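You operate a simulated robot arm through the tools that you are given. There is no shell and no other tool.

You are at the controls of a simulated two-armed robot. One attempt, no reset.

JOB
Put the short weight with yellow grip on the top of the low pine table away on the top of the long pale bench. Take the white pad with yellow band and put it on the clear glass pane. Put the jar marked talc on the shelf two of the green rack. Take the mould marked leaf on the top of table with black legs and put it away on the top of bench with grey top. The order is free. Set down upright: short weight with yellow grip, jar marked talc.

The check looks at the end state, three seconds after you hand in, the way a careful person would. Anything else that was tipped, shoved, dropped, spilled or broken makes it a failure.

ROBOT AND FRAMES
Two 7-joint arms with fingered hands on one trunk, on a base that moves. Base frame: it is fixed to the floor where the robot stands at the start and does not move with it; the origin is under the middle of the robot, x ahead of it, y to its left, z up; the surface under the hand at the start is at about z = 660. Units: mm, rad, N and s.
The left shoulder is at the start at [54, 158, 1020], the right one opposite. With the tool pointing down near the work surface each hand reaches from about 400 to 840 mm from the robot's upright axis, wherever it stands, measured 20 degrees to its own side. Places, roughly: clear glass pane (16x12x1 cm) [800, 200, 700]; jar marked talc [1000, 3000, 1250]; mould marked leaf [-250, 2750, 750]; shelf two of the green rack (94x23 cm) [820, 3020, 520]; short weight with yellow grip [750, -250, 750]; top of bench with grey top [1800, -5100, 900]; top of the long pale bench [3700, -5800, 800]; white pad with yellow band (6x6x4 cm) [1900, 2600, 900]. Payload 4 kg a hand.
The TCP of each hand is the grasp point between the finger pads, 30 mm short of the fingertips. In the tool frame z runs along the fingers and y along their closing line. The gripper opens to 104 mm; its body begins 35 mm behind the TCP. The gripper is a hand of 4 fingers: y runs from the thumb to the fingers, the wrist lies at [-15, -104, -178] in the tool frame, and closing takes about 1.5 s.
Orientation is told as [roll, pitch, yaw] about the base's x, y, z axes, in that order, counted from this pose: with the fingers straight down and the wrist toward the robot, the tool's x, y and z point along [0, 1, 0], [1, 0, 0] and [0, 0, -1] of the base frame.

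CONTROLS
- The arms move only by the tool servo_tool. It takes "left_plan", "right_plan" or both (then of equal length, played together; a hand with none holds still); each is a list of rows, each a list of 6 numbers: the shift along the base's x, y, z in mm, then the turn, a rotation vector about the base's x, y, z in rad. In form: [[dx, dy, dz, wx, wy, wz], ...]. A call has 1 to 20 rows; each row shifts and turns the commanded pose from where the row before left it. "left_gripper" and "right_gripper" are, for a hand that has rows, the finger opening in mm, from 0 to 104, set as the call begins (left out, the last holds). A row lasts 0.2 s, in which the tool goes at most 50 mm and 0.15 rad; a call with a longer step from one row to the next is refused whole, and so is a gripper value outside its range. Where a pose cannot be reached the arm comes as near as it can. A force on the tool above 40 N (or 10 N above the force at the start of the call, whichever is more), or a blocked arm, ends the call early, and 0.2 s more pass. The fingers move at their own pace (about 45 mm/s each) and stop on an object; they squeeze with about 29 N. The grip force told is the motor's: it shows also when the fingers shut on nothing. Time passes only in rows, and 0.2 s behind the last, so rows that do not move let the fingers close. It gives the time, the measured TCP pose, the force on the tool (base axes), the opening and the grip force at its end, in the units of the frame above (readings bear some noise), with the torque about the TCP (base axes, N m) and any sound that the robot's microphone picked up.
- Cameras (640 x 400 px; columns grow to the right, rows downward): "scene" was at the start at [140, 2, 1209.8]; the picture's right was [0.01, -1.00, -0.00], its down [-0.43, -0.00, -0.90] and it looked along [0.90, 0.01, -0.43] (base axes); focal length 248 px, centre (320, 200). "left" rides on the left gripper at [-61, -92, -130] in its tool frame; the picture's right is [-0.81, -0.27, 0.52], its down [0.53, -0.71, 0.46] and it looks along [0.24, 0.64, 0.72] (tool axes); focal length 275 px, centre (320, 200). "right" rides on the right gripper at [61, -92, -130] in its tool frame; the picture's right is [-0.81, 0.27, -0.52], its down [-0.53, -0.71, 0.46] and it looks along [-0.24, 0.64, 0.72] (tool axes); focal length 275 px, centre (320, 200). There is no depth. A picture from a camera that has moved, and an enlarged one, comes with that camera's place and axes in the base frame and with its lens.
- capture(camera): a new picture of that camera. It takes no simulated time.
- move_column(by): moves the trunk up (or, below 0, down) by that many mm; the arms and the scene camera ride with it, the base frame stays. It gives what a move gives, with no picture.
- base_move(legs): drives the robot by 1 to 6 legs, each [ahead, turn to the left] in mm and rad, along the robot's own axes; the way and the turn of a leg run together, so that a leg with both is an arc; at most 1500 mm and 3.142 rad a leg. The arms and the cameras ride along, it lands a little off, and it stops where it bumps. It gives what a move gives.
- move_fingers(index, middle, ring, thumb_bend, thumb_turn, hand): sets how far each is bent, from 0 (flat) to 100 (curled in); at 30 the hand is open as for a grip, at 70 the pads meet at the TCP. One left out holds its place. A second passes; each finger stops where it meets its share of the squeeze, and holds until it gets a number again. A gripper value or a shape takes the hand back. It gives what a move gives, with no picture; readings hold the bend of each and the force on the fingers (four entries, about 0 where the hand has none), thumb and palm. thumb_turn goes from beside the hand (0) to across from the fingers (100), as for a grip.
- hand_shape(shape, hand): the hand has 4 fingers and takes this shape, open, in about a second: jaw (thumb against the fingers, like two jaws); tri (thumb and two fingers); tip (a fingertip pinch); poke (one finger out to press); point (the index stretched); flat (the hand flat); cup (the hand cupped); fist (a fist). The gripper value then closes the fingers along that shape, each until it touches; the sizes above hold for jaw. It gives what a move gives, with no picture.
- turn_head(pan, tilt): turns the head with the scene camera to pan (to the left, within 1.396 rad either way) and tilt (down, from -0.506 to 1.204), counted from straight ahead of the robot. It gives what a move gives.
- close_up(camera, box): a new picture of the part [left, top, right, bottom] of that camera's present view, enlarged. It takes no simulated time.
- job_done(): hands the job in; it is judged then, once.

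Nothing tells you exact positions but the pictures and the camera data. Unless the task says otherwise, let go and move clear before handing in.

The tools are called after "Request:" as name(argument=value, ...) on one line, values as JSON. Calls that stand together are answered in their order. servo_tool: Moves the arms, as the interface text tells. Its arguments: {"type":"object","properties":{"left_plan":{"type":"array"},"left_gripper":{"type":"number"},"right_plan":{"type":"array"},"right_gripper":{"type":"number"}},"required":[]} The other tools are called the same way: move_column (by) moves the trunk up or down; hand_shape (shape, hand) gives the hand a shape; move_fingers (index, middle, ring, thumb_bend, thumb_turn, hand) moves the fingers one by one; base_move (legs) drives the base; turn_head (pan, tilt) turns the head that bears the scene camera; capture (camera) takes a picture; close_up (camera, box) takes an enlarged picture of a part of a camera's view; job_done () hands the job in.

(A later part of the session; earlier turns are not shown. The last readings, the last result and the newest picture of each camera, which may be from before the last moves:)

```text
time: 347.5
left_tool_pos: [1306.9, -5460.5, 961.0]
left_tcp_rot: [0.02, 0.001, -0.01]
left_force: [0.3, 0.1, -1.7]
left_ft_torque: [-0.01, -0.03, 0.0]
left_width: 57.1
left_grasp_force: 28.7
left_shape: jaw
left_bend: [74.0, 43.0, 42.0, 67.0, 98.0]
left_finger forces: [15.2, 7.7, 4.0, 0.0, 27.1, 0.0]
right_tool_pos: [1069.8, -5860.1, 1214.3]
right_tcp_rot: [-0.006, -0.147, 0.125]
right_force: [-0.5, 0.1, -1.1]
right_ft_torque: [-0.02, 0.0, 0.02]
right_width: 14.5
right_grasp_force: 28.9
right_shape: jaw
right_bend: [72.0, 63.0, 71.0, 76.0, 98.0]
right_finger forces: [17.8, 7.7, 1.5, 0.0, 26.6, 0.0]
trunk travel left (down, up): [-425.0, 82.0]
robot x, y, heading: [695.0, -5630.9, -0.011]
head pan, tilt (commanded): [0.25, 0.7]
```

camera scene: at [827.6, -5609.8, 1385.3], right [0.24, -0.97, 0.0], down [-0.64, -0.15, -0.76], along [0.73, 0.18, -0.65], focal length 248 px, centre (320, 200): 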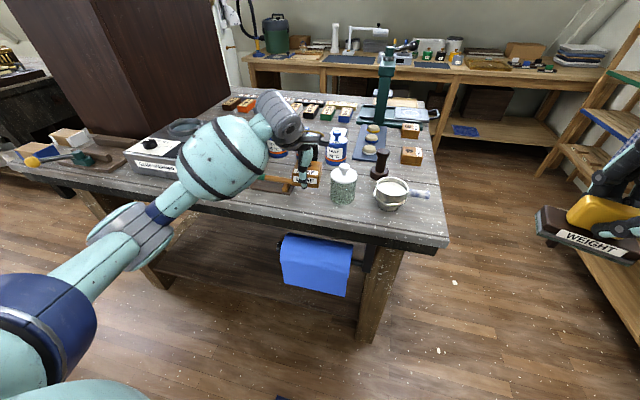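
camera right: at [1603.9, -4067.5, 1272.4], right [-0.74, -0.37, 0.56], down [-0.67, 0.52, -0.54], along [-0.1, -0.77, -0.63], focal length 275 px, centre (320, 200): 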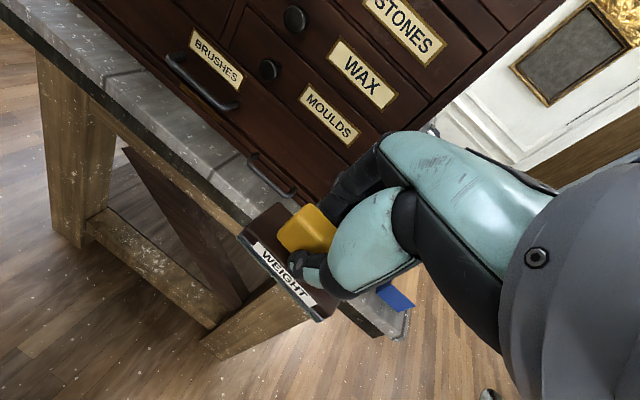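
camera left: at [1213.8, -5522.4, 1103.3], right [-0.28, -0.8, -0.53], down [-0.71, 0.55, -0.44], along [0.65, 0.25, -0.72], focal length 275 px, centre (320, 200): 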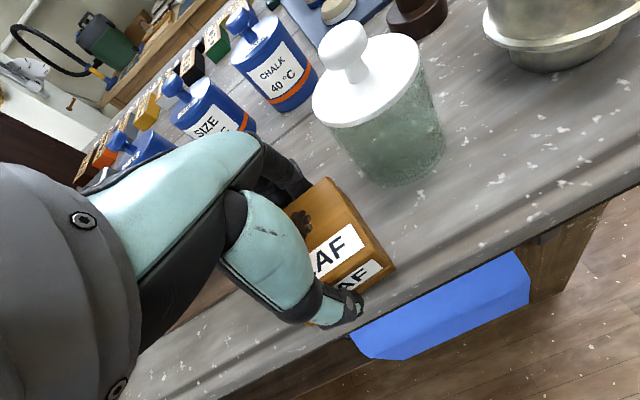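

Request:
servo_tool(left_plan=[[0, 0, -2, 0, 0, 0], [0, 0, -2, 0, 0, 0], [0, 0, 0, 0, 0, 0]])

Request:
servo_tool(left_plan=[[0, 0, -2, 0, 0, 0], [0, 0, -1, 0, 0, 0], [0, 0, 0, 0, 0, 0]])

Request:
close_up(camera="scene", box=[230, 130, 400, 240])

```text
time: 348.3
left_tool_pos: [1306.5, -5459.5, 955.1]
left_tcp_rot: [0.019, 0.002, -0.01]
left_force: [-0.7, 0.6, -0.9]
left_ft_torque: [0.03, -0.02, 0.01]
left_width: 56.8
left_grasp_force: 29.6
left_shape: jaw
left_bend: [74.0, 43.0, 42.0, 67.0, 98.0]
left_finger forces: [15.2, 7.9, 4.0, 0.0, 27.1, 0.0]
right_tool_pos: [1070.9, -5860.8, 1213.7]
right_tcp_rot: [-0.004, -0.147, 0.125]
right_force: [0.2, -0.6, -1.9]
right_ft_torque: [-0.01, 0.03, -0.01]
right_width: 14.1
right_grasp_force: 28.9
right_shape: jaw
right_bend: [72.0, 63.0, 71.0, 76.0, 98.0]
right_finger forces: [17.9, 7.7, 1.5, 0.1, 26.5, 0.1]
trunk travel left (down, up): [-425.0, 82.0]
robot x, y, heading: [695.4, -5628.2, -0.01]
head pan, tilt (commanded): [0.25, 0.7]
```

```text
time: 349.1
left_tool_pos: [1308.0, -5458.3, 953.2]
left_tcp_rot: [0.02, 0.002, -0.01]
left_force: [-0.3, 0.4, -0.4]
left_ft_torque: [-0.01, -0.01, 0.0]
left_width: 56.9
left_grasp_force: 29.1
left_shape: jaw
left_bend: [74.0, 43.0, 42.0, 67.0, 98.0]
left_finger forces: [15.3, 7.8, 4.0, 0.1, 27.1, 0.1]
right_tool_pos: [1071.2, -5859.7, 1214.9]
right_tcp_rot: [-0.005, -0.148, 0.123]
right_force: [-0.4, 0.7, -2.1]
right_ft_torque: [0.03, 0.02, 0.0]
right_width: 14.2
right_grasp_force: 29.0
right_shape: jaw
right_bend: [72.0, 63.0, 71.0, 76.0, 98.0]
right_finger forces: [17.8, 7.7, 1.4, 0.0, 26.5, 0.0]
trunk travel left (down, up): [-425.0, 82.0]
robot x, y, heading: [696.4, -5628.9, -0.004]
head pan, tilt (commanded): [0.25, 0.7]
```

```text
3.64 times, centred on (315, 185) of scene
camera zoom: at [828.1, -5610.1, 1385.2], right [0.24, -0.97, 0.0], down [-0.64, -0.15, -0.76], along [0.73, 0.18, -0.65], focal length 901 px, centre (338, 254)
```

zoom: 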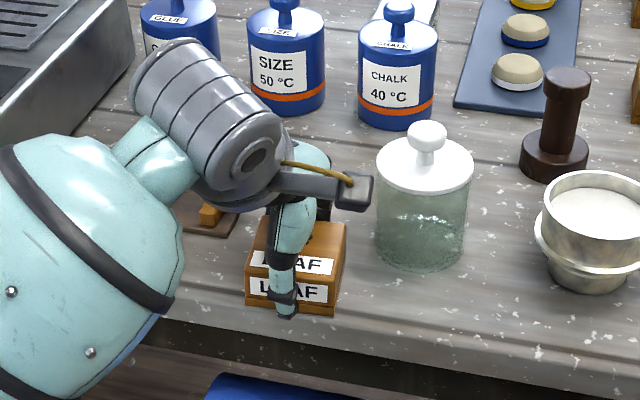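

Request:
servo_tool(left_plan=[[5, 0, 0, 0, 0, 0], [5, 0, 0, 0, 0, 0], [0, 0, -2, 0, 0, 0], [0, 0, -2, 0, 0, 0], [0, 0, 0, 0, 0, 0]])

Request:
servo_tool(left_plan=[[0, 0, -2, 0, 0, 0], [0, 0, -2, 0, 0, 0], [0, 0, 0, 0, 0, 0]])

Request:
close_up(camera="scene", box=[230, 130, 400, 240])

```text
time: 350.3
left_tool_pos: [1316.1, -5459.5, 951.1]
left_tcp_rot: [0.019, -0.002, -0.01]
left_force: [1.0, 0.8, 8.4]
left_ft_torque: [-0.04, 0.11, 0.04]
left_width: 56.8
left_grasp_force: 28.7
left_shape: jaw
left_bend: [74.0, 43.0, 42.0, 67.0, 98.0]
left_finger forces: [15.9, 8.3, 4.4, 0.0, 30.3, 0.0]
right_tool_pos: [1070.8, -5860.7, 1214.8]
right_tcp_rot: [-0.004, -0.147, 0.124]
right_force: [-0.4, 1.1, -1.1]
right_ft_torque: [-0.01, 0.01, 0.01]
right_width: 13.9
right_grasp_force: 28.9
right_shape: jaw
right_bend: [72.0, 63.0, 71.0, 76.0, 98.0]
right_finger forces: [17.9, 7.7, 1.5, 0.0, 26.5, 0.0]
trunk travel left (down, up): [-425.0, 82.0]
robot x, y, heading: [695.5, -5633.9, -0.005]
head pan, tilt (commanded): [0.25, 0.7]
```

```text
time: 351.1
left_tool_pos: [1315.7, -5459.8, 951.1]
left_tcp_rot: [0.018, -0.011, -0.009]
left_force: [3.5, 3.1, 35.9]
left_ft_torque: [-0.15, 1.13, 0.0]
left_width: 56.9
left_grasp_force: 29.5
left_shape: jaw
left_bend: [74.0, 43.0, 41.0, 68.0, 99.0]
left_finger forces: [17.3, 9.1, 4.5, 0.1, 60.5, 0.1]
right_tool_pos: [1067.0, -5859.4, 1214.5]
right_tcp_rot: [-0.007, -0.151, 0.123]
right_force: [0.2, 0.5, -1.5]
right_ft_torque: [-0.03, -0.01, -0.01]
right_width: 14.1
right_grasp_force: 29.3
right_shape: jaw
right_bend: [72.0, 63.0, 71.0, 76.0, 98.0]
right_finger forces: [18.0, 7.7, 1.4, 0.1, 26.4, 0.0]
trunk travel left (down, up): [-425.0, 82.0]
robot x, y, heading: [696.8, -5632.9, -0.011]
head pan, tilt (commanded): [0.25, 0.7]
```

```text
3.64 times, centred on (315, 185) of scene
camera zoom: at [824.0, -5611.0, 1385.8], right [0.24, -0.97, 0.0], down [-0.63, -0.15, -0.76], along [0.74, 0.18, -0.65], focal length 901 px, centre (338, 254)
```

zoom: 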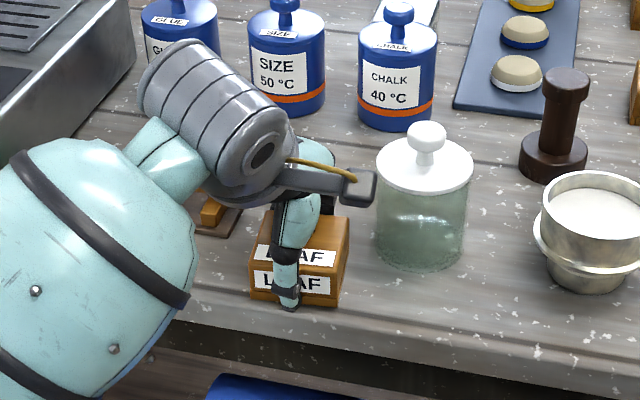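

Firm contact with the bench top. I'll ease off and open the hand.

Request:
servo_tool(left_plan=[[0, 0, 3, 0, 0.004, 0], [0, 0, 0, 0, 0, 0]])

Request:
servo_tool(left_plan=[[0, 0, 0, 0, 0, 0], [0, 0, 0, 0, 0, 0], [0, 0, 0, 0, 0, 0], [0, 0, 0, 0, 0, 0]], left_gripper=84)

Request:
close_up(camera="scene", box=[230, 130, 400, 240])

Request:
capture(camera="left")

```text
time: 351.7
left_tool_pos: [1315.8, -5459.7, 951.1]
left_tcp_rot: [0.021, 0.001, -0.011]
left_force: [4.0, 0.4, 23.8]
left_ft_torque: [-0.12, -0.66, -0.02]
left_width: 56.8
left_grasp_force: 29.4
left_shape: jaw
left_bend: [74.0, 43.0, 41.0, 68.0, 99.0]
left_finger forces: [27.8, 11.4, 4.5, 0.1, 30.9, 0.1]
right_tool_pos: [1067.7, -5860.2, 1214.4]
right_tcp_rot: [-0.006, -0.148, 0.125]
right_force: [0.7, 0.2, -1.6]
right_ft_torque: [0.01, 0.03, -0.02]
right_width: 14.1
right_grasp_force: 28.5
right_shape: jaw
right_bend: [72.0, 63.0, 71.0, 76.0, 98.0]
right_finger forces: [17.9, 7.8, 1.3, 0.0, 26.5, 0.0]
trunk travel left (down, up): [-425.0, 82.0]
robot x, y, heading: [696.2, -5628.7, -0.006]
head pan, tilt (commanded): [0.25, 0.7]
```

```text
time: 352.7
left_tool_pos: [1316.4, -5461.2, 951.3]
left_tcp_rot: [0.019, -0.001, -0.009]
left_force: [8.4, -1.9, 28.8]
left_ft_torque: [-0.21, 0.9, 0.11]
left_width: 75.7
left_grasp_force: 0.1
left_shape: jaw
left_bend: [27.0, 34.0, 32.0, 59.0, 99.0]
left_finger forces: [0.0, 0.0, 0.1, 0.0, 29.1, 0.0]
right_tool_pos: [1068.8, -5861.3, 1214.9]
right_tcp_rot: [-0.004, -0.149, 0.122]
right_force: [0.3, 0.2, -1.3]
right_ft_torque: [0.01, -0.01, -0.03]
right_width: 13.9
right_grasp_force: 28.7
right_shape: jaw
right_bend: [72.0, 63.0, 71.0, 76.0, 98.0]
right_finger forces: [17.9, 7.7, 1.4, 0.1, 26.6, 0.1]
trunk travel left (down, up): [-425.0, 82.0]
robot x, y, heading: [693.0, -5634.7, -0.005]
head pan, tilt (commanded): [0.25, 0.7]
```

```text
3.64 times, centred on (315, 185) of scene
camera zoom: at [826.0, -5611.4, 1385.5], right [0.24, -0.97, 0.0], down [-0.63, -0.15, -0.76], along [0.73, 0.18, -0.65], focal length 901 px, centre (338, 254)
```

zoom: 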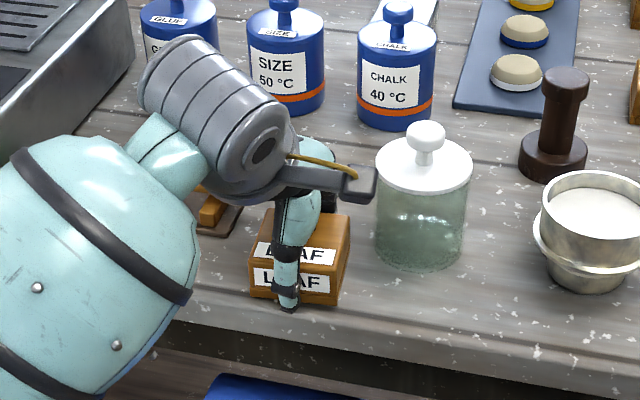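

```text
taken
camera left: at [1223.0, -5523.1, 1080.3], right [-0.28, -0.8, -0.53], down [-0.71, 0.55, -0.45], along [0.65, 0.25, -0.72], focal length 275 px, centre (320, 200)
```

left: 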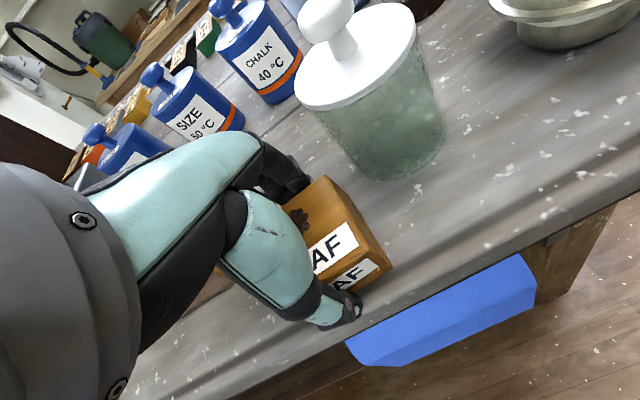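

Request:
servo_tool(left_plan=[[0, 0, 3, 0, 0, 0], [0, 0, 3, 0, 0, 0], [0, 0, 2, 0, 0, 0], [0, 0, 0, 0, 0, 0]], left_gripper=88)

Request:
close_up(camera="scene", box=[230, 130, 400, 240])

Request:
capture(camera="left")

```text
time: 353.7
left_tool_pos: [1315.7, -5459.3, 955.2]
left_tcp_rot: [0.021, 0.007, -0.011]
left_force: [-0.4, 0.2, -1.3]
left_ft_torque: [-0.03, 0.02, 0.0]
left_width: 87.9
left_grasp_force: 0.1
left_shape: jaw
left_bend: [27.0, 33.0, 31.0, 45.0, 98.0]
left_finger forces: [0.0, 0.0, 0.0, 0.0, 0.1, 0.0]
right_tool_pos: [1070.4, -5860.2, 1214.5]
right_tcp_rot: [-0.005, -0.145, 0.124]
right_force: [0.0, -0.1, -1.8]
right_ft_torque: [0.0, 0.02, 0.01]
right_width: 14.2
right_grasp_force: 29.4
right_shape: jaw
right_bend: [72.0, 63.0, 71.0, 76.0, 98.0]
right_finger forces: [17.8, 7.6, 1.5, 0.0, 26.7, 0.0]
trunk travel left (down, up): [-425.0, 82.0]
robot x, y, heading: [696.4, -5631.9, -0.005]
head pan, tilt (commanded): [0.25, 0.7]
```

```text
3.64 times, centred on (315, 185) of scene
camera zoom: at [827.5, -5610.1, 1385.2], right [0.24, -0.97, 0.0], down [-0.64, -0.15, -0.76], along [0.73, 0.18, -0.65], focal length 901 px, centre (338, 254)
```

zoom: 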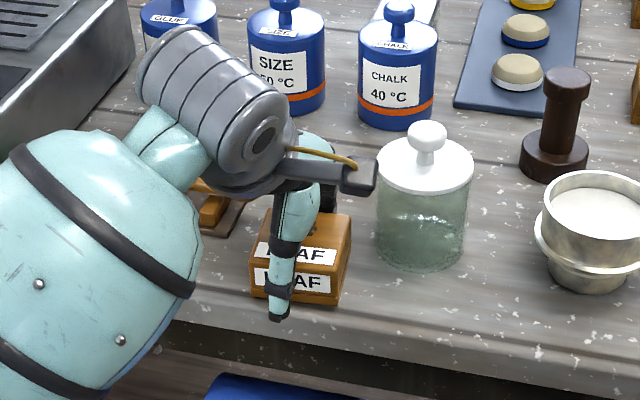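

```text
taken
camera left: at [1223.3, -5522.2, 1085.2], right [-0.29, -0.8, -0.53], down [-0.71, 0.55, -0.44], along [0.64, 0.25, -0.72], focal length 275 px, centre (320, 200)
```

left: 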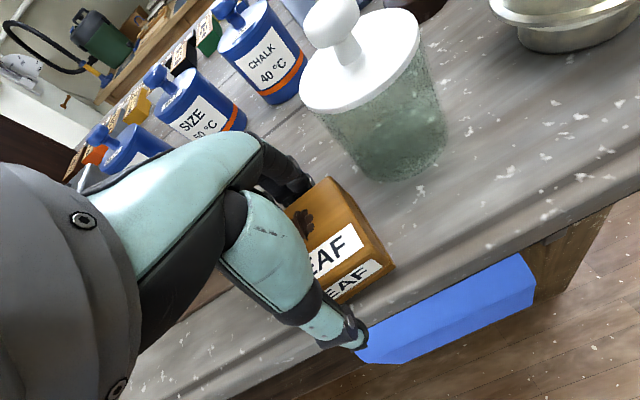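

The mould rests on the bench, free of the fingers. I'll raise the hand straight up and away.

Request:
servo_tool(left_plan=[[0, 0, 6, 0, 0, 0], [0, 0, 12, 0, 0, 0], [0, 0, 18, 0, 0, 0], [0, 0, 22, 0, 0, 0], [0, 0, 25, 0, 0, 0], [0, 0, 25, 0, 0, 0], [-5, 0, 25, 0, 0, 0], [-15, 2, 25, 0, 0, 0], [-20, 4, 25, 0, 0, 0], [-20, 4, 20, 0, 0, 0], [0, 0, 0, 0, 0, 0]])

Request:
capture(camera="scene")

Request:
capture(camera="left")

```text
time: 356.1
left_tool_pos: [1256.0, -5450.2, 1158.4]
left_tcp_rot: [0.02, 0.005, -0.011]
left_force: [-0.3, 0.1, -0.9]
left_ft_torque: [0.02, 0.02, 0.03]
left_width: 87.9
left_grasp_force: 0.0
left_shape: jaw
left_bend: [27.0, 33.0, 31.0, 45.0, 98.0]
left_finger forces: [0.0, 0.1, 0.1, 0.1, 0.0, 0.0]
right_tool_pos: [1072.2, -5861.4, 1214.1]
right_tcp_rot: [-0.003, -0.147, 0.122]
right_force: [-0.2, 0.1, -1.6]
right_ft_torque: [-0.01, 0.0, 0.02]
right_width: 14.0
right_grasp_force: 29.2
right_shape: jaw
right_bend: [72.0, 63.0, 71.0, 76.0, 98.0]
right_finger forces: [17.9, 7.6, 1.5, 0.1, 26.4, 0.0]
trunk travel left (down, up): [-425.0, 82.0]
robot x, y, heading: [692.9, -5632.6, -0.008]
head pan, tilt (commanded): [0.25, 0.7]
```

```text
taken
camera scene: at [828.6, -5611.0, 1385.1], right [0.24, -0.97, 0.0], down [-0.64, -0.15, -0.76], along [0.73, 0.18, -0.65], focal length 248 px, centre (320, 200)
```

scene: 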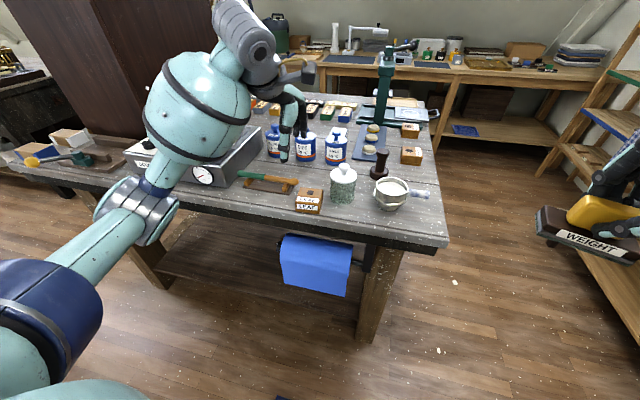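

```text
taken
camera left: at [1164.5, -5512.5, 1288.8], right [-0.29, -0.8, -0.53], down [-0.71, 0.55, -0.44], along [0.64, 0.25, -0.72], focal length 275 px, centre (320, 200)
```

left: 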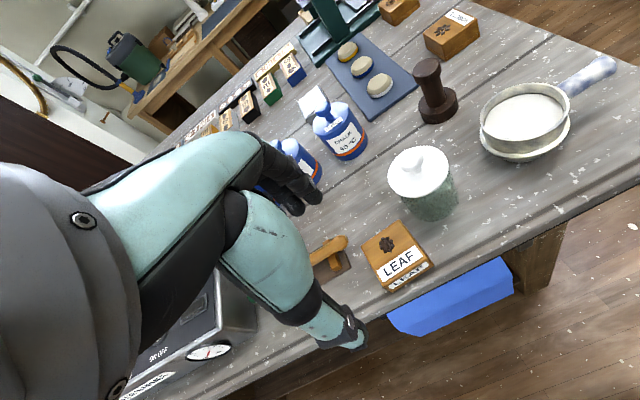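

The leaf mould now lies on the grey bench. I'll draw the left hand in, then drive round the bench's far end toward the long pale bench with the weight.

Request:
servo_tool(left_plan=[[-25, 3, 0, 0, 0, 0], [-25, 3, 0, 0, 0, 0], [-25, 3, 0, 0, 0, 0], [-25, 3, 0, 0, 0, 0], [-25, 3, 0, 0, 0, 0], [-20, 3, 0, 0, 0, 0], [0, 0, 0, 0, 0, 0]])

Request:
base_move(legs=[[0, -1.57]])

```text
time: 357.7
left_tool_pos: [1110.2, -5430.9, 1159.3]
left_tcp_rot: [0.018, 0.004, -0.009]
left_force: [-0.7, 0.8, 0.5]
left_ft_torque: [0.01, -0.03, 0.02]
left_width: 88.0
left_grasp_force: 0.1
left_shape: jaw
left_bend: [27.0, 33.0, 31.0, 45.0, 98.0]
left_finger forces: [0.0, 0.0, 0.0, 0.1, 0.1, 0.1]
right_tool_pos: [1071.1, -5859.7, 1213.8]
right_tcp_rot: [-0.008, -0.147, 0.125]
right_force: [0.3, -0.8, -1.8]
right_ft_torque: [-0.03, 0.02, 0.01]
right_width: 14.0
right_grasp_force: 29.1
right_shape: jaw
right_bend: [72.0, 63.0, 71.0, 76.0, 98.0]
right_finger forces: [18.0, 7.7, 1.5, 0.0, 26.5, 0.1]
trunk travel left (down, up): [-425.0, 82.0]
robot x, y, heading: [697.3, -5627.0, -0.012]
head pan, tilt (commanded): [0.25, 0.7]
```

```text
time: 362.6
left_tool_pos: [894.1, -6047.9, 1158.4]
left_tcp_rot: [0.021, 0.006, -1.585]
left_force: [0.2, 0.3, 0.4]
left_ft_torque: [0.01, -0.02, 0.01]
left_width: 87.8
left_grasp_force: 0.0
left_shape: jaw
left_bend: [27.0, 33.0, 31.0, 45.0, 98.0]
left_finger forces: [0.0, 0.1, 0.1, 0.0, 0.1, 0.0]
right_tool_pos: [467.3, -6005.3, 1215.5]
right_tcp_rot: [-0.023, -0.144, -1.428]
right_force: [1.6, 0.9, -1.9]
right_ft_torque: [0.01, 0.04, -0.01]
right_width: 14.1
right_grasp_force: 28.8
right_shape: jaw
right_bend: [72.0, 63.0, 71.0, 77.0, 98.0]
right_finger forces: [17.2, 7.4, 1.4, 0.0, 25.4, 0.1]
trunk travel left (down, up): [-425.0, 82.0]
robot x, y, heading: [708.1, -5632.8, -1.582]
head pan, tilt (commanded): [0.25, 0.7]
```

Request:
base_move(legs=[[690, 0]])

Request:
turn_head(pan=1.3, tilt=0.4)

Request:
capture(camera="scene")

```text
time: 366.6
left_tool_pos: [886.6, -6725.5, 1164.3]
left_tcp_rot: [0.018, -0.01, -1.585]
left_force: [-0.4, 1.9, 0.2]
left_ft_torque: [-0.02, -0.02, -0.01]
left_width: 87.9
left_grasp_force: 0.0
left_shape: jaw
left_bend: [27.0, 33.0, 31.0, 44.0, 98.0]
left_finger forces: [0.1, 0.0, 0.0, 0.0, 0.0, 0.0]
right_tool_pos: [455.1, -6688.2, 1221.9]
right_tcp_rot: [-0.006, -0.144, -1.449]
right_force: [0.0, 0.9, -2.2]
right_ft_torque: [0.0, 0.01, 0.0]
right_width: 13.7
right_grasp_force: 29.4
right_shape: jaw
right_bend: [72.0, 63.0, 71.0, 77.0, 98.0]
right_finger forces: [18.3, 7.4, 1.5, 0.0, 26.9, 0.1]
trunk travel left (down, up): [-425.0, 82.0]
robot x, y, heading: [697.6, -6325.7, -1.584]
head pan, tilt (commanded): [0.25, 0.7]
```

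```text
time: 367.9
left_tool_pos: [882.2, -6714.8, 1168.7]
left_tcp_rot: [0.003, -0.029, -1.599]
left_force: [-0.4, -0.8, -0.6]
left_ft_torque: [-0.02, -0.02, 0.0]
left_width: 87.7
left_grasp_force: 0.1
left_shape: jaw
left_bend: [27.0, 33.0, 31.0, 44.0, 99.0]
left_finger forces: [0.0, 0.0, 0.0, 0.1, 0.1, 0.0]
right_tool_pos: [454.2, -6679.7, 1229.2]
right_tcp_rot: [0.019, -0.145, -1.463]
right_force: [-0.3, -0.3, -2.3]
right_ft_torque: [0.0, 0.01, 0.0]
right_width: 14.0
right_grasp_force: 29.0
right_shape: jaw
right_bend: [72.0, 63.0, 71.0, 77.0, 98.0]
right_finger forces: [18.3, 7.8, 1.6, 0.0, 27.0, 0.0]
trunk travel left (down, up): [-425.0, 82.0]
robot x, y, heading: [700.4, -6321.0, -1.584]
head pan, tilt (commanded): [1.3, 0.4]
```

```text
taken
camera scene: at [789.4, -6397.8, 1412.8], right [-0.28, -0.96, -0.01], down [-0.37, 0.12, -0.92], along [0.88, -0.25, -0.39], focal length 248 px, centre (320, 200)
```

scene: 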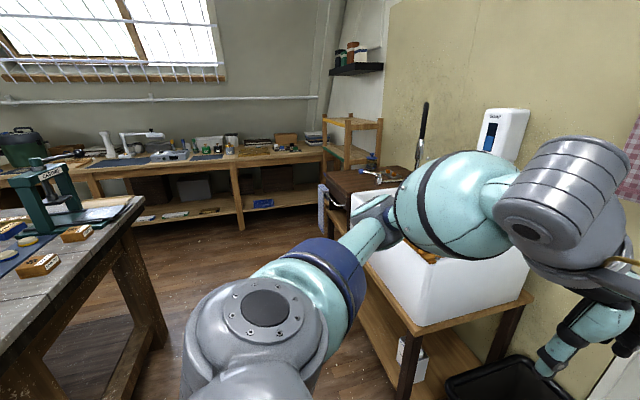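

Request:
base_move(legs=[[0, 1.584]])

Request:
turn_head(pan=0.0, tilt=0.35)

Request:
capture(camera="scene")

```text
time: 372.8
left_tool_pos: [1088.8, -6134.7, 1166.9]
left_tcp_rot: [0.019, -0.023, -0.008]
left_force: [0.7, 0.2, -0.4]
left_ft_torque: [-0.01, 0.0, -0.01]
left_width: 87.9
left_grasp_force: 0.0
left_shape: jaw
left_bend: [27.0, 33.0, 31.0, 44.0, 99.0]
left_finger forces: [0.0, 0.0, 0.0, 0.1, 0.1, 0.0]
right_tool_pos: [1059.1, -6567.0, 1232.4]
right_tcp_rot: [-0.007, -0.133, 0.135]
right_force: [-0.3, -0.3, -2.8]
right_ft_torque: [-0.02, -0.01, -0.01]
right_width: 13.9
right_grasp_force: 28.7
right_shape: jaw
right_bend: [72.0, 63.0, 71.0, 77.0, 98.0]
right_finger forces: [17.6, 7.4, 1.4, 0.0, 25.9, 0.1]
trunk travel left (down, up): [-425.0, 82.0]
robot x, y, heading: [701.2, -6334.2, -0.005]
head pan, tilt (commanded): [1.3, 0.4]
```

```text
time: 374.3
left_tool_pos: [1078.9, -6132.4, 1174.6]
left_tcp_rot: [0.009, -0.024, 0.007]
left_force: [-0.3, -0.2, 0.3]
left_ft_torque: [0.02, -0.01, 0.0]
left_width: 87.7
left_grasp_force: 0.2
left_shape: jaw
left_bend: [27.0, 33.0, 31.0, 44.0, 99.0]
left_finger forces: [0.1, 0.0, 0.1, 0.1, 0.0, 0.0]
right_tool_pos: [1048.4, -6569.8, 1238.3]
right_tcp_rot: [0.008, -0.138, 0.121]
right_force: [0.9, 0.5, -1.7]
right_ft_torque: [0.0, -0.01, 0.0]
right_width: 13.8
right_grasp_force: 28.9
right_shape: jaw
right_bend: [72.0, 63.0, 71.0, 77.0, 98.0]
right_finger forces: [17.9, 7.7, 1.5, 0.0, 26.3, 0.0]
trunk travel left (down, up): [-425.0, 82.0]
robot x, y, heading: [701.1, -6336.0, -0.005]
head pan, tilt (commanded): [0.0, 0.351]
```

```text
taken
camera scene: at [842.9, -6334.7, 1416.5], right [0.0, -1.0, 0.0], down [-0.36, 0.0, -0.93], along [0.93, 0.0, -0.36], focal length 248 px, centre (320, 200)
```

scene: 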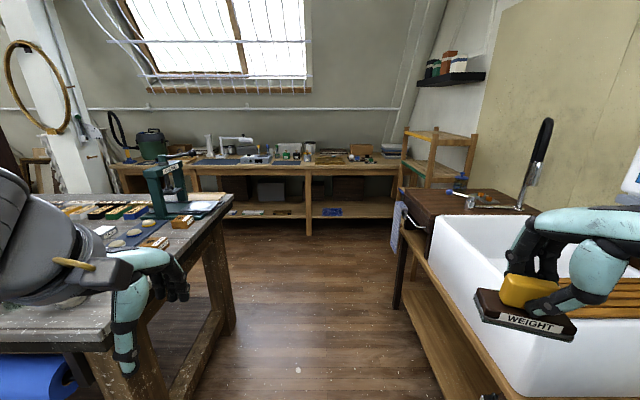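

Request:
base_move(legs=[[1450, 0]])

Request:
turn_head(pan=0.0, tilt=0.4)

Request:
capture(camera="scene")

```text
time: 381.9
left_tool_pos: [2529.8, -6138.0, 1174.6]
left_tcp_rot: [0.009, -0.024, 0.009]
left_force: [0.5, 0.5, 0.3]
left_ft_torque: [0.02, 0.03, -0.04]
left_width: 88.1
left_grasp_force: 0.0
left_shape: jaw
left_bend: [27.0, 33.0, 31.0, 44.0, 99.0]
left_finger forces: [0.1, 0.0, 0.0, 0.0, 0.0, 0.0]
right_tool_pos: [2499.0, -6573.6, 1239.0]
right_tcp_rot: [0.007, -0.137, 0.123]
right_force: [0.6, 0.1, -1.6]
right_ft_torque: [-0.01, 0.01, 0.02]
right_width: 14.0
right_grasp_force: 28.9
right_shape: jaw
right_bend: [72.0, 63.0, 71.0, 77.0, 98.0]
right_finger forces: [17.9, 7.6, 1.4, 0.0, 26.3, 0.0]
trunk travel left (down, up): [-425.0, 82.0]
robot x, y, heading: [2149.3, -6342.6, -0.001]
head pan, tilt (commanded): [0.0, 0.351]
```

```text
time: 382.5
left_tool_pos: [2524.6, -6138.3, 1180.8]
left_tcp_rot: [-0.022, -0.022, 0.029]
left_force: [0.2, -0.6, -0.5]
left_ft_torque: [-0.03, 0.0, -0.03]
left_width: 87.9
left_grasp_force: 0.1
left_shape: jaw
left_bend: [27.0, 33.0, 31.0, 44.0, 99.0]
left_finger forces: [0.0, 0.0, 0.0, 0.0, 0.0, 0.0]
right_tool_pos: [2490.8, -6575.4, 1245.8]
right_tcp_rot: [0.028, -0.139, 0.106]
right_force: [0.6, -0.1, -1.7]
right_ft_torque: [-0.01, 0.01, 0.04]
right_width: 13.9
right_grasp_force: 29.4
right_shape: jaw
right_bend: [72.0, 63.0, 71.0, 77.0, 98.0]
right_finger forces: [18.4, 7.7, 1.4, 0.0, 26.9, 0.0]
trunk travel left (down, up): [-425.0, 82.0]
robot x, y, heading: [2151.2, -6339.1, -0.002]
head pan, tilt (commanded): [0.0, 0.4]
```

```text
taken
camera scene: at [2294.0, -6339.8, 1411.8], right [0.0, -1.0, 0.0], down [-0.4, 0.0, -0.92], along [0.92, 0.0, -0.4], focal length 248 px, centre (320, 200)
```

scene: 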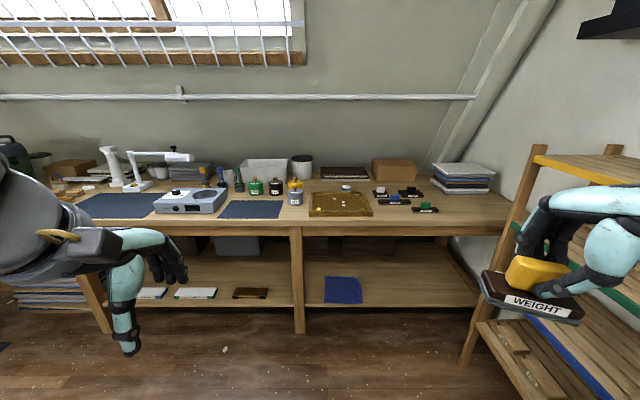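

The pale bench carries other weights and tools, with a free strip along its front edge and more room at its right end. I'll move closer and look down on it.

Request:
base_move(legs=[[580, 0]])

Request:
turn_head(pan=-0.2, tilt=0.65)

Request:
capture(camera="scene")

Request:
capture(camera="right")

```text
time: 385.9
left_tool_pos: [3094.7, -6140.2, 1181.0]
left_tcp_rot: [-0.022, -0.025, 0.031]
left_force: [-0.3, -0.4, -0.2]
left_ft_torque: [0.03, -0.06, -0.02]
left_width: 88.0
left_grasp_force: 0.1
left_shape: jaw
left_bend: [27.0, 33.0, 31.0, 44.0, 99.0]
left_finger forces: [0.1, 0.0, 0.0, 0.1, 0.0, 0.0]
right_tool_pos: [3060.2, -6576.9, 1246.2]
right_tcp_rot: [0.027, -0.139, 0.108]
right_force: [-0.5, -1.0, -1.8]
right_ft_torque: [0.0, 0.01, 0.0]
right_width: 13.9
right_grasp_force: 29.4
right_shape: jaw
right_bend: [72.0, 63.0, 71.0, 77.0, 98.0]
right_finger forces: [18.3, 7.8, 1.4, 0.1, 26.9, 0.1]
trunk travel left (down, up): [-425.0, 82.0]
robot x, y, heading: [2721.7, -6345.8, -0.001]
head pan, tilt (commanded): [0.0, 0.4]
```

```text
time: 386.7
left_tool_pos: [3089.1, -6140.7, 1190.0]
left_tcp_rot: [-0.053, -0.019, 0.046]
left_force: [1.0, -0.7, 1.6]
left_ft_torque: [-0.02, 0.01, -0.03]
left_width: 87.9
left_grasp_force: 0.0
left_shape: jaw
left_bend: [27.0, 33.0, 31.0, 44.0, 99.0]
left_finger forces: [0.0, 0.0, 0.0, 0.0, 0.0, 0.0]
right_tool_pos: [3051.5, -6576.4, 1255.2]
right_tcp_rot: [0.054, -0.141, 0.097]
right_force: [-0.5, -0.1, -1.8]
right_ft_torque: [0.0, 0.05, -0.01]
right_width: 14.0
right_grasp_force: 29.0
right_shape: jaw
right_bend: [72.0, 63.0, 71.0, 77.0, 98.0]
right_finger forces: [18.4, 7.8, 1.4, 0.1, 27.1, 0.0]
trunk travel left (down, up): [-425.0, 82.0]
robot x, y, heading: [2721.0, -6344.8, 0.001]
head pan, tilt (commanded): [-0.201, 0.649]
```

```text
taken
camera scene: at [2856.0, -6358.7, 1389.5], right [-0.2, -0.98, 0.0], down [-0.6, 0.12, -0.79], along [0.77, -0.16, -0.61], focal length 248 px, centre (320, 200)
```

scene: 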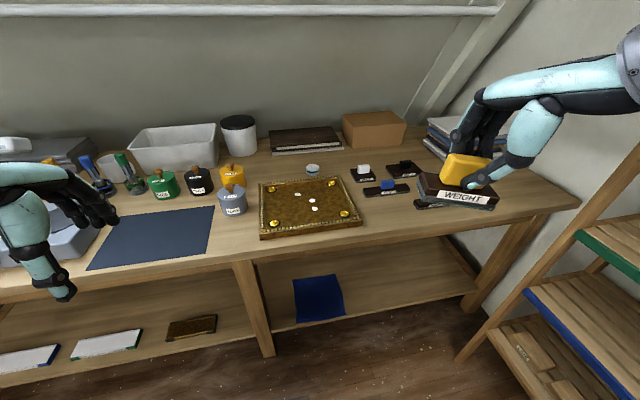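

```text
taken
camera right: at [2936.8, -6534.3, 1375.2], right [0.29, -0.81, 0.51], down [-0.59, -0.57, -0.58], along [0.76, -0.13, -0.64], focal length 275 px, centre (320, 200)
```

right: 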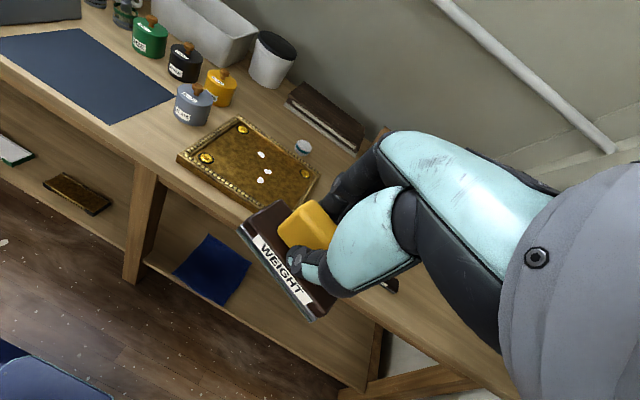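

I see free space on the pale bench right of the gilt frame, around (3450, -6745), in front of the blue-gripped weight. I'll reposition the robot so the right hand reaches it comfortably.

Request:
base_move(legs=[[-200, 0]])

Request:
base_move(legs=[[0, -0.6]])

```text
time: 388.4
left_tool_pos: [2895.2, -6140.6, 1186.7]
left_tcp_rot: [-0.047, -0.011, 0.044]
left_force: [0.8, -0.3, -0.1]
left_ft_torque: [-0.01, 0.04, 0.05]
left_width: 88.0
left_grasp_force: 0.1
left_shape: jaw
left_bend: [27.0, 33.0, 31.0, 44.0, 99.0]
left_finger forces: [0.0, 0.0, 0.0, 0.0, 0.0, 0.0]
right_tool_pos: [2857.8, -6576.8, 1252.1]
right_tcp_rot: [0.053, -0.133, 0.098]
right_force: [0.5, 0.4, -1.7]
right_ft_torque: [-0.03, 0.04, 0.01]
right_width: 13.9
right_grasp_force: 28.7
right_shape: jaw
right_bend: [72.0, 63.0, 71.0, 77.0, 98.0]
right_finger forces: [18.3, 7.7, 1.5, 0.0, 26.9, 0.0]
trunk travel left (down, up): [-425.0, 82.0]
robot x, y, heading: [2518.7, -6341.2, -0.006]
head pan, tilt (commanded): [-0.201, 0.649]
```

```text
time: 390.7
left_tool_pos: [2931.4, -6379.8, 1199.6]
left_tcp_rot: [-0.047, -0.011, -0.558]
left_force: [0.3, 0.4, -0.3]
left_ft_torque: [-0.01, 0.0, -0.01]
left_width: 87.8
left_grasp_force: 0.0
left_shape: jaw
left_bend: [27.0, 33.0, 31.0, 44.0, 99.0]
left_finger forces: [0.1, 0.0, 0.0, 0.1, 0.0, 0.0]
right_tool_pos: [2647.8, -6718.6, 1265.5]
right_tcp_rot: [0.055, -0.134, -0.499]
right_force: [0.4, -0.5, -1.5]
right_ft_torque: [-0.02, 0.06, 0.03]
right_width: 13.9
right_grasp_force: 28.6
right_shape: jaw
right_bend: [72.0, 63.0, 71.0, 77.0, 98.0]
right_finger forces: [18.3, 7.7, 1.4, 0.0, 26.7, 0.1]
trunk travel left (down, up): [-425.0, 82.0]
robot x, y, heading: [2523.7, -6337.9, -0.609]
head pan, tilt (commanded): [-0.201, 0.649]
```

Request:
base_move(legs=[[335, 0]])

Request:
base_move(legs=[[0, 0.609]])

Request:
turn_head(pan=0.0, tilt=0.7)

Request:
capture(camera="scene")

Request:
capture(camera="right")

```text
time: 393.0
left_tool_pos: [3196.6, -6555.1, 1208.0]
left_tcp_rot: [-0.05, -0.016, -0.565]
left_force: [0.3, -0.6, 0.2]
left_ft_torque: [0.04, 0.01, 0.0]
left_width: 88.1
left_grasp_force: 0.1
left_shape: jaw
left_bend: [27.0, 33.0, 31.0, 44.0, 98.0]
left_finger forces: [0.1, 0.0, 0.1, 0.1, 0.0, 0.0]
right_tool_pos: [2912.8, -6890.3, 1278.0]
right_tcp_rot: [0.045, -0.144, -0.492]
right_force: [0.3, -0.8, -0.7]
right_ft_torque: [0.0, 0.01, 0.04]
right_width: 14.2
right_grasp_force: 28.8
right_shape: jaw
right_bend: [72.0, 63.0, 71.0, 77.0, 98.0]
right_finger forces: [18.5, 7.7, 1.3, 0.0, 26.9, 0.0]
trunk travel left (down, up): [-425.0, 82.0]
robot x, y, heading: [2799.0, -6528.7, -0.603]
head pan, tilt (commanded): [-0.201, 0.649]
```

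```text
time: 395.3
left_tool_pos: [3160.0, -6329.7, 1204.4]
left_tcp_rot: [-0.042, 0.001, 0.044]
left_force: [-0.5, 0.2, 0.5]
left_ft_torque: [0.0, -0.04, -0.01]
left_width: 88.0
left_grasp_force: 0.0
left_shape: jaw
left_bend: [27.0, 33.0, 31.0, 44.0, 99.0]
left_finger forces: [0.0, 0.1, 0.1, 0.1, 0.1, 0.0]
right_tool_pos: [3119.6, -6768.7, 1269.8]
right_tcp_rot: [0.053, -0.126, 0.115]
right_force: [0.9, 0.3, -1.3]
right_ft_torque: [0.0, 0.05, 0.03]
right_width: 14.0
right_grasp_force: 28.8
right_shape: jaw
right_bend: [72.0, 63.0, 71.0, 77.0, 98.0]
right_finger forces: [18.5, 7.7, 1.2, 0.0, 26.7, 0.0]
trunk travel left (down, up): [-425.0, 82.0]
robot x, y, heading: [2801.0, -6532.4, 0.005]
head pan, tilt (commanded): [-0.201, 0.649]
```

```text
time: 396.0
left_tool_pos: [3144.0, -6328.3, 1212.5]
left_tcp_rot: [-0.05, -0.011, 0.059]
left_force: [-0.5, 0.0, -0.9]
left_ft_torque: [-0.06, 0.01, 0.01]
left_width: 88.0
left_grasp_force: 0.0
left_shape: jaw
left_bend: [27.0, 33.0, 31.0, 44.0, 99.0]
left_finger forces: [0.1, 0.0, 0.0, 0.1, 0.0, 0.0]
right_tool_pos: [3099.5, -6768.8, 1275.7]
right_tcp_rot: [0.049, -0.144, 0.115]
right_force: [-1.1, 0.7, -1.4]
right_ft_torque: [0.02, -0.02, 0.03]
right_width: 13.7
right_grasp_force: 29.3
right_shape: jaw
right_bend: [72.0, 63.0, 71.0, 77.0, 98.0]
right_finger forces: [18.5, 7.8, 1.3, 0.1, 27.1, 0.1]
trunk travel left (down, up): [-425.0, 82.0]
robot x, y, heading: [2797.0, -6528.1, 0.005]
head pan, tilt (commanded): [0.0, 0.7]
```

```text
taken
camera scene: at [2931.1, -6526.8, 1385.4], right [0.01, -1.0, 0.0], down [-0.65, 0.0, -0.76], along [0.76, 0.0, -0.65], focal length 248 px, centre (320, 200)
```

scene: 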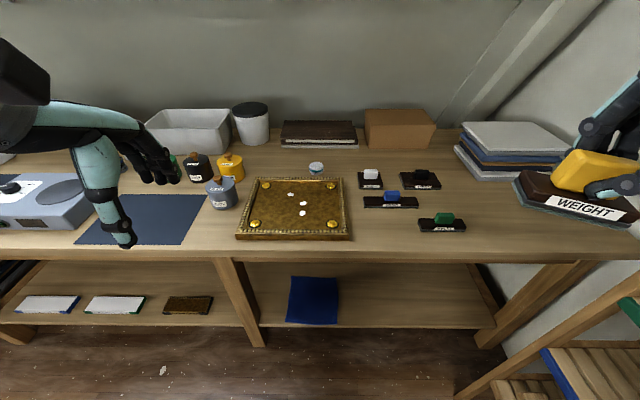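

```text
taken
camera right: at [2984.0, -6727.5, 1394.5], right [0.3, -0.81, 0.51], down [-0.57, -0.58, -0.58], along [0.76, -0.12, -0.63], focal length 275 px, centre (320, 200)
```

right: 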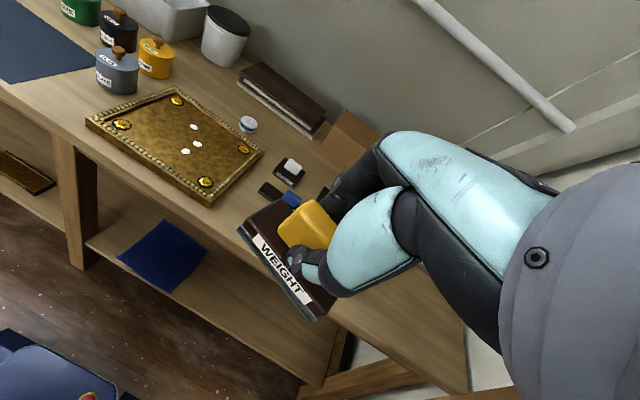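

I see the weight has pivoted slightly in the grip (right end low). I'll bring it over the free patch left of the green-gripped weight, rolling the hand to level it.

Request:
servo_tool(right_plan=[[16, 2, -12, -0.014, 0.01, 0], [22, 2, -18, -0.014, 0.01, 0], [24, 3, -20, -0.014, 0.01, 0], [24, 3, -20, -0.014, 0.01, 0], [24, 3, -20, -0.014, 0.01, 0], [24, 3, -20, -0.014, 0.01, 0], [24, 3, -20, -0.014, 0.01, 0], [24, 3, -20, -0.014, 0.01, 0], [24, 2, -20, -0.014, 0.01, 0], [24, 2, -20, -0.014, 0.01, 0], [24, 2, -20, -0.014, 0.01, 0], [24, 2, -20, -0.014, 0.01, 0], [24, 2, -20, -0.014, 0.01, 0], [20, 2, -16, -0.014, 0.01, 0], [0, 0, 0, 0, 0, 0]])

Request:
capture(camera="scene")

Request:
capture(camera="right")

Request:
capture(camera="left")

```text
time: 399.2
left_tool_pos: [3146.6, -6329.3, 1209.9]
left_tcp_rot: [-0.05, -0.009, 0.057]
left_force: [0.7, 0.1, 0.4]
left_ft_torque: [0.0, -0.02, 0.0]
left_width: 88.3
left_grasp_force: 0.0
left_shape: jaw
left_bend: [27.0, 33.0, 31.0, 44.0, 99.0]
left_finger forces: [0.0, 0.1, 0.1, 0.1, 0.0, 0.0]
right_tool_pos: [3426.5, -6735.8, 1011.4]
right_tcp_rot: [-0.127, 0.02, 0.128]
right_force: [-0.5, 0.9, -1.2]
right_ft_torque: [-0.01, 0.03, -0.02]
right_width: 13.9
right_grasp_force: 28.9
right_shape: jaw
right_bend: [72.0, 63.0, 71.0, 77.0, 98.0]
right_finger forces: [18.3, 7.8, 1.1, 0.0, 26.5, 0.0]
right hand out of reach, approached as far as the arm can: row 1
trunk travel left (down, up): [-425.0, 82.0]
robot x, y, heading: [2797.8, -6531.0, 0.006]
head pan, tilt (commanded): [0.0, 0.7]
```

```text
taken
camera scene: at [2932.6, -6527.1, 1385.2], right [0.01, -1.0, 0.0], down [-0.65, 0.0, -0.76], along [0.76, 0.0, -0.65], focal length 248 px, centre (320, 200)
```

scene: 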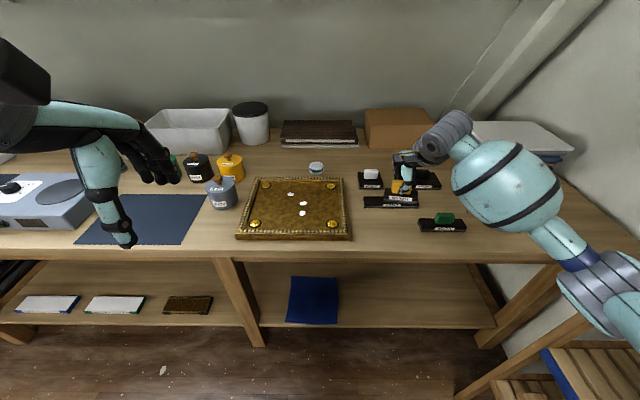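

```text
taken
camera right: at [3327.0, -6670.1, 1136.3], right [0.38, -0.7, 0.61], down [-0.64, -0.67, -0.37], along [0.67, -0.25, -0.7], focal length 275 px, centre (320, 200)
```

right: 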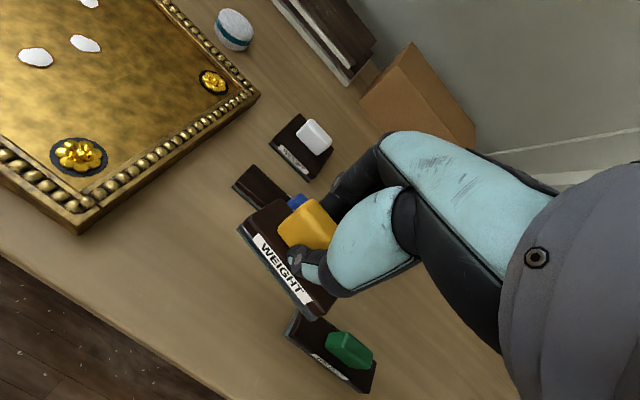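

```text
taken
camera left: at [3055.7, -6388.6, 1343.8], right [-0.22, -0.85, -0.48], down [-0.74, 0.47, -0.49], along [0.64, 0.24, -0.73], focal length 275 px, centre (320, 200)
```

left: 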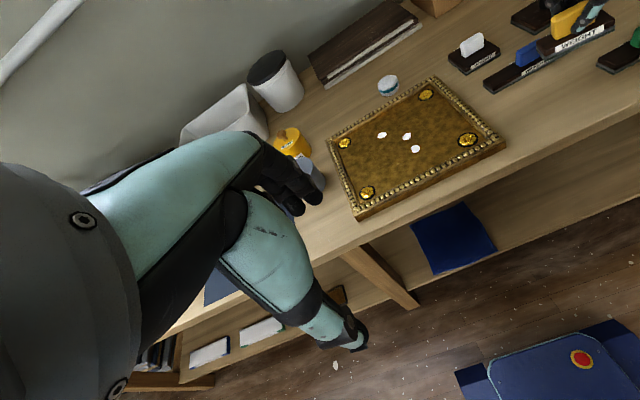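

Request:
close_up(camera="scene", box=[340, 130, 490, 250])

Request:
close_up(camera="right", box=[200, 130, 420, 400])

Request:
close_up(camera="left", box=[460, 0, 640, 110])

```text
3.33 times, centred on (415, 190) of scene
camera zoom: at [2932.6, -6527.1, 1385.2], right [0.01, -1.0, 0.0], down [-0.65, 0.0, -0.76], along [0.76, 0.0, -0.65], focal length 826 px, centre (3, 233)
```

zoom: 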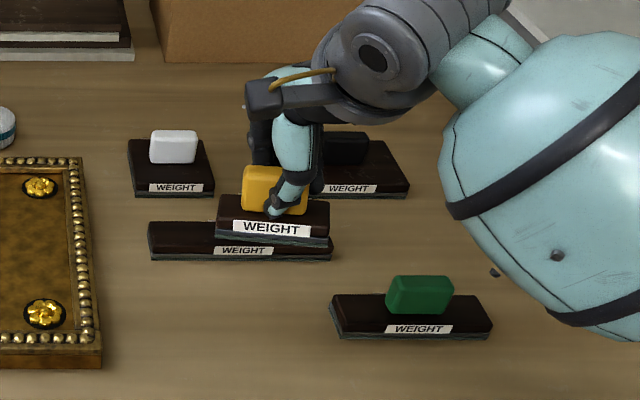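

```text
1.48 times, centred on (310, 265) of right
camera zoom: at [3327.0, -6670.1, 1136.3], right [0.38, -0.7, 0.61], down [-0.64, -0.67, -0.37], along [0.67, -0.25, -0.7], focal length 408 px, centre (335, 104)
```

zoom: 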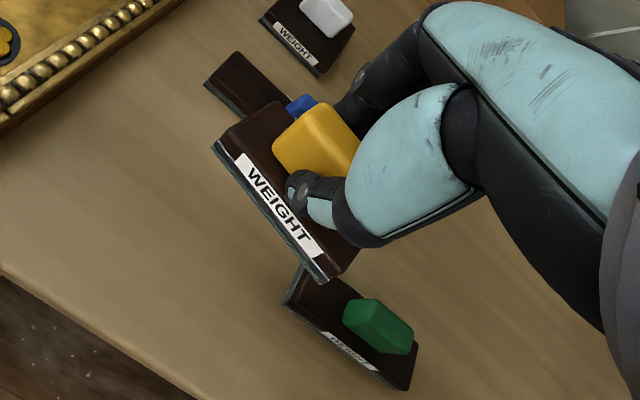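

```text
3.56 times, centred on (550, 55) of left
camera zoom: at [3055.7, -6388.6, 1343.8], right [-0.22, -0.85, -0.48], down [-0.74, 0.47, -0.49], along [0.64, 0.24, -0.73], focal length 979 px, centre (-498, 716)
```

zoom: 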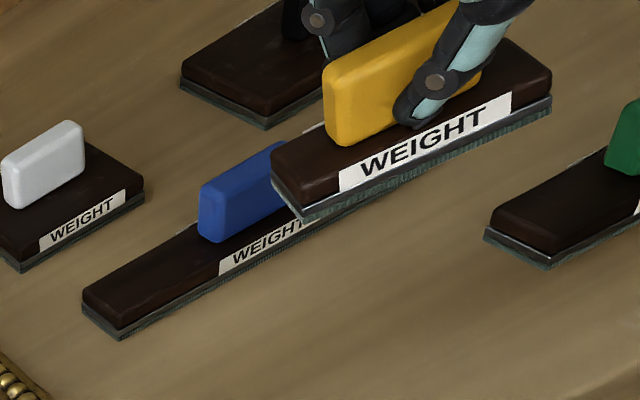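

The three views agree that the weight's right end hangs about 0.25 rad low. I'll roll the hand to level it and lower part of the way.

Request:
servo_tool(right_plan=[[3, 0, -8, -0.085, -0.011, 0], [3, 0, -12, -0.085, -0.011, 0], [3, 0, -14, -0.08, -0.01, 0], [0, 0, -14, 0, 0, 0], [0, 0, -8, 0, 0, 0], [0, 0, 0, 0, 0, 0]])

Request:
close_up(camera="scene", box=[340, 130, 490, 250])

Request:
close_up(camera="left", box=[460, 0, 640, 110])

Request:
close_up(camera="right", box=[200, 130, 420, 400])

```text
time: 400.6
left_tool_pos: [3146.5, -6328.2, 1210.7]
left_tcp_rot: [-0.051, -0.008, 0.058]
left_force: [0.4, -0.3, 0.3]
left_ft_torque: [0.02, 0.02, -0.01]
left_width: 87.9
left_grasp_force: 0.0
left_shape: jaw
left_bend: [27.0, 33.0, 31.0, 44.0, 99.0]
left_finger forces: [0.1, 0.0, 0.1, 0.1, 0.1, 0.0]
right_tool_pos: [3434.1, -6734.8, 956.6]
right_tcp_rot: [-0.379, 0.02, 0.122]
right_force: [0.1, -0.3, -1.8]
right_ft_torque: [0.01, -0.01, -0.04]
right_width: 14.0
right_grasp_force: 28.9
right_shape: jaw
right_bend: [72.0, 63.0, 71.0, 77.0, 98.0]
right_finger forces: [18.3, 7.6, 1.3, 0.1, 26.6, 0.0]
trunk travel left (down, up): [-425.0, 82.0]
robot x, y, heading: [2797.3, -6528.4, 0.01]
head pan, tilt (commanded): [0.0, 0.7]
```

```text
3.33 times, centred on (415, 190) of scene
camera zoom: at [2933.2, -6526.7, 1385.2], right [0.01, -1.0, 0.0], down [-0.65, 0.0, -0.76], along [0.76, 0.0, -0.65], focal length 826 px, centre (3, 233)
```

zoom: 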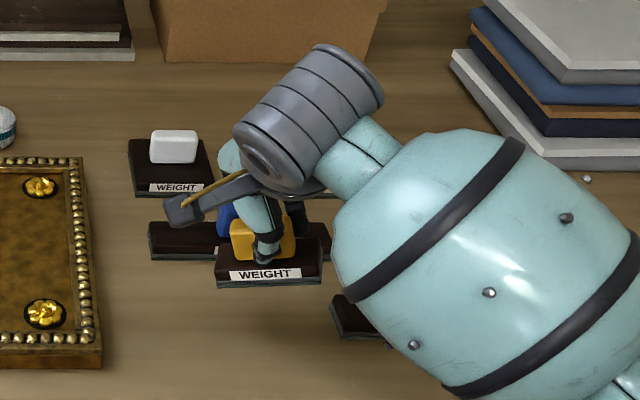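

```text
3.56 times, centred on (550, 55) of left
camera zoom: at [3056.2, -6388.3, 1343.6], right [-0.22, -0.85, -0.48], down [-0.74, 0.47, -0.49], along [0.64, 0.24, -0.73], focal length 979 px, centre (-498, 716)
```

zoom: 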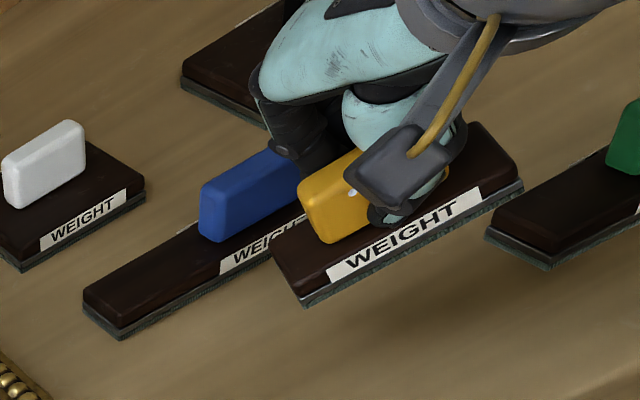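

```text
1.48 times, centred on (310, 265) of right
camera zoom: at [3332.0, -6641.9, 1056.6], right [0.36, -0.52, 0.78], down [-0.63, -0.75, -0.21], along [0.69, -0.41, -0.6], focal length 408 px, centre (335, 104)
```

zoom: 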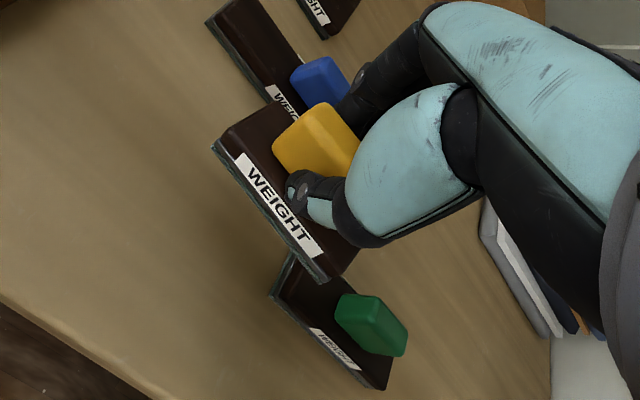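

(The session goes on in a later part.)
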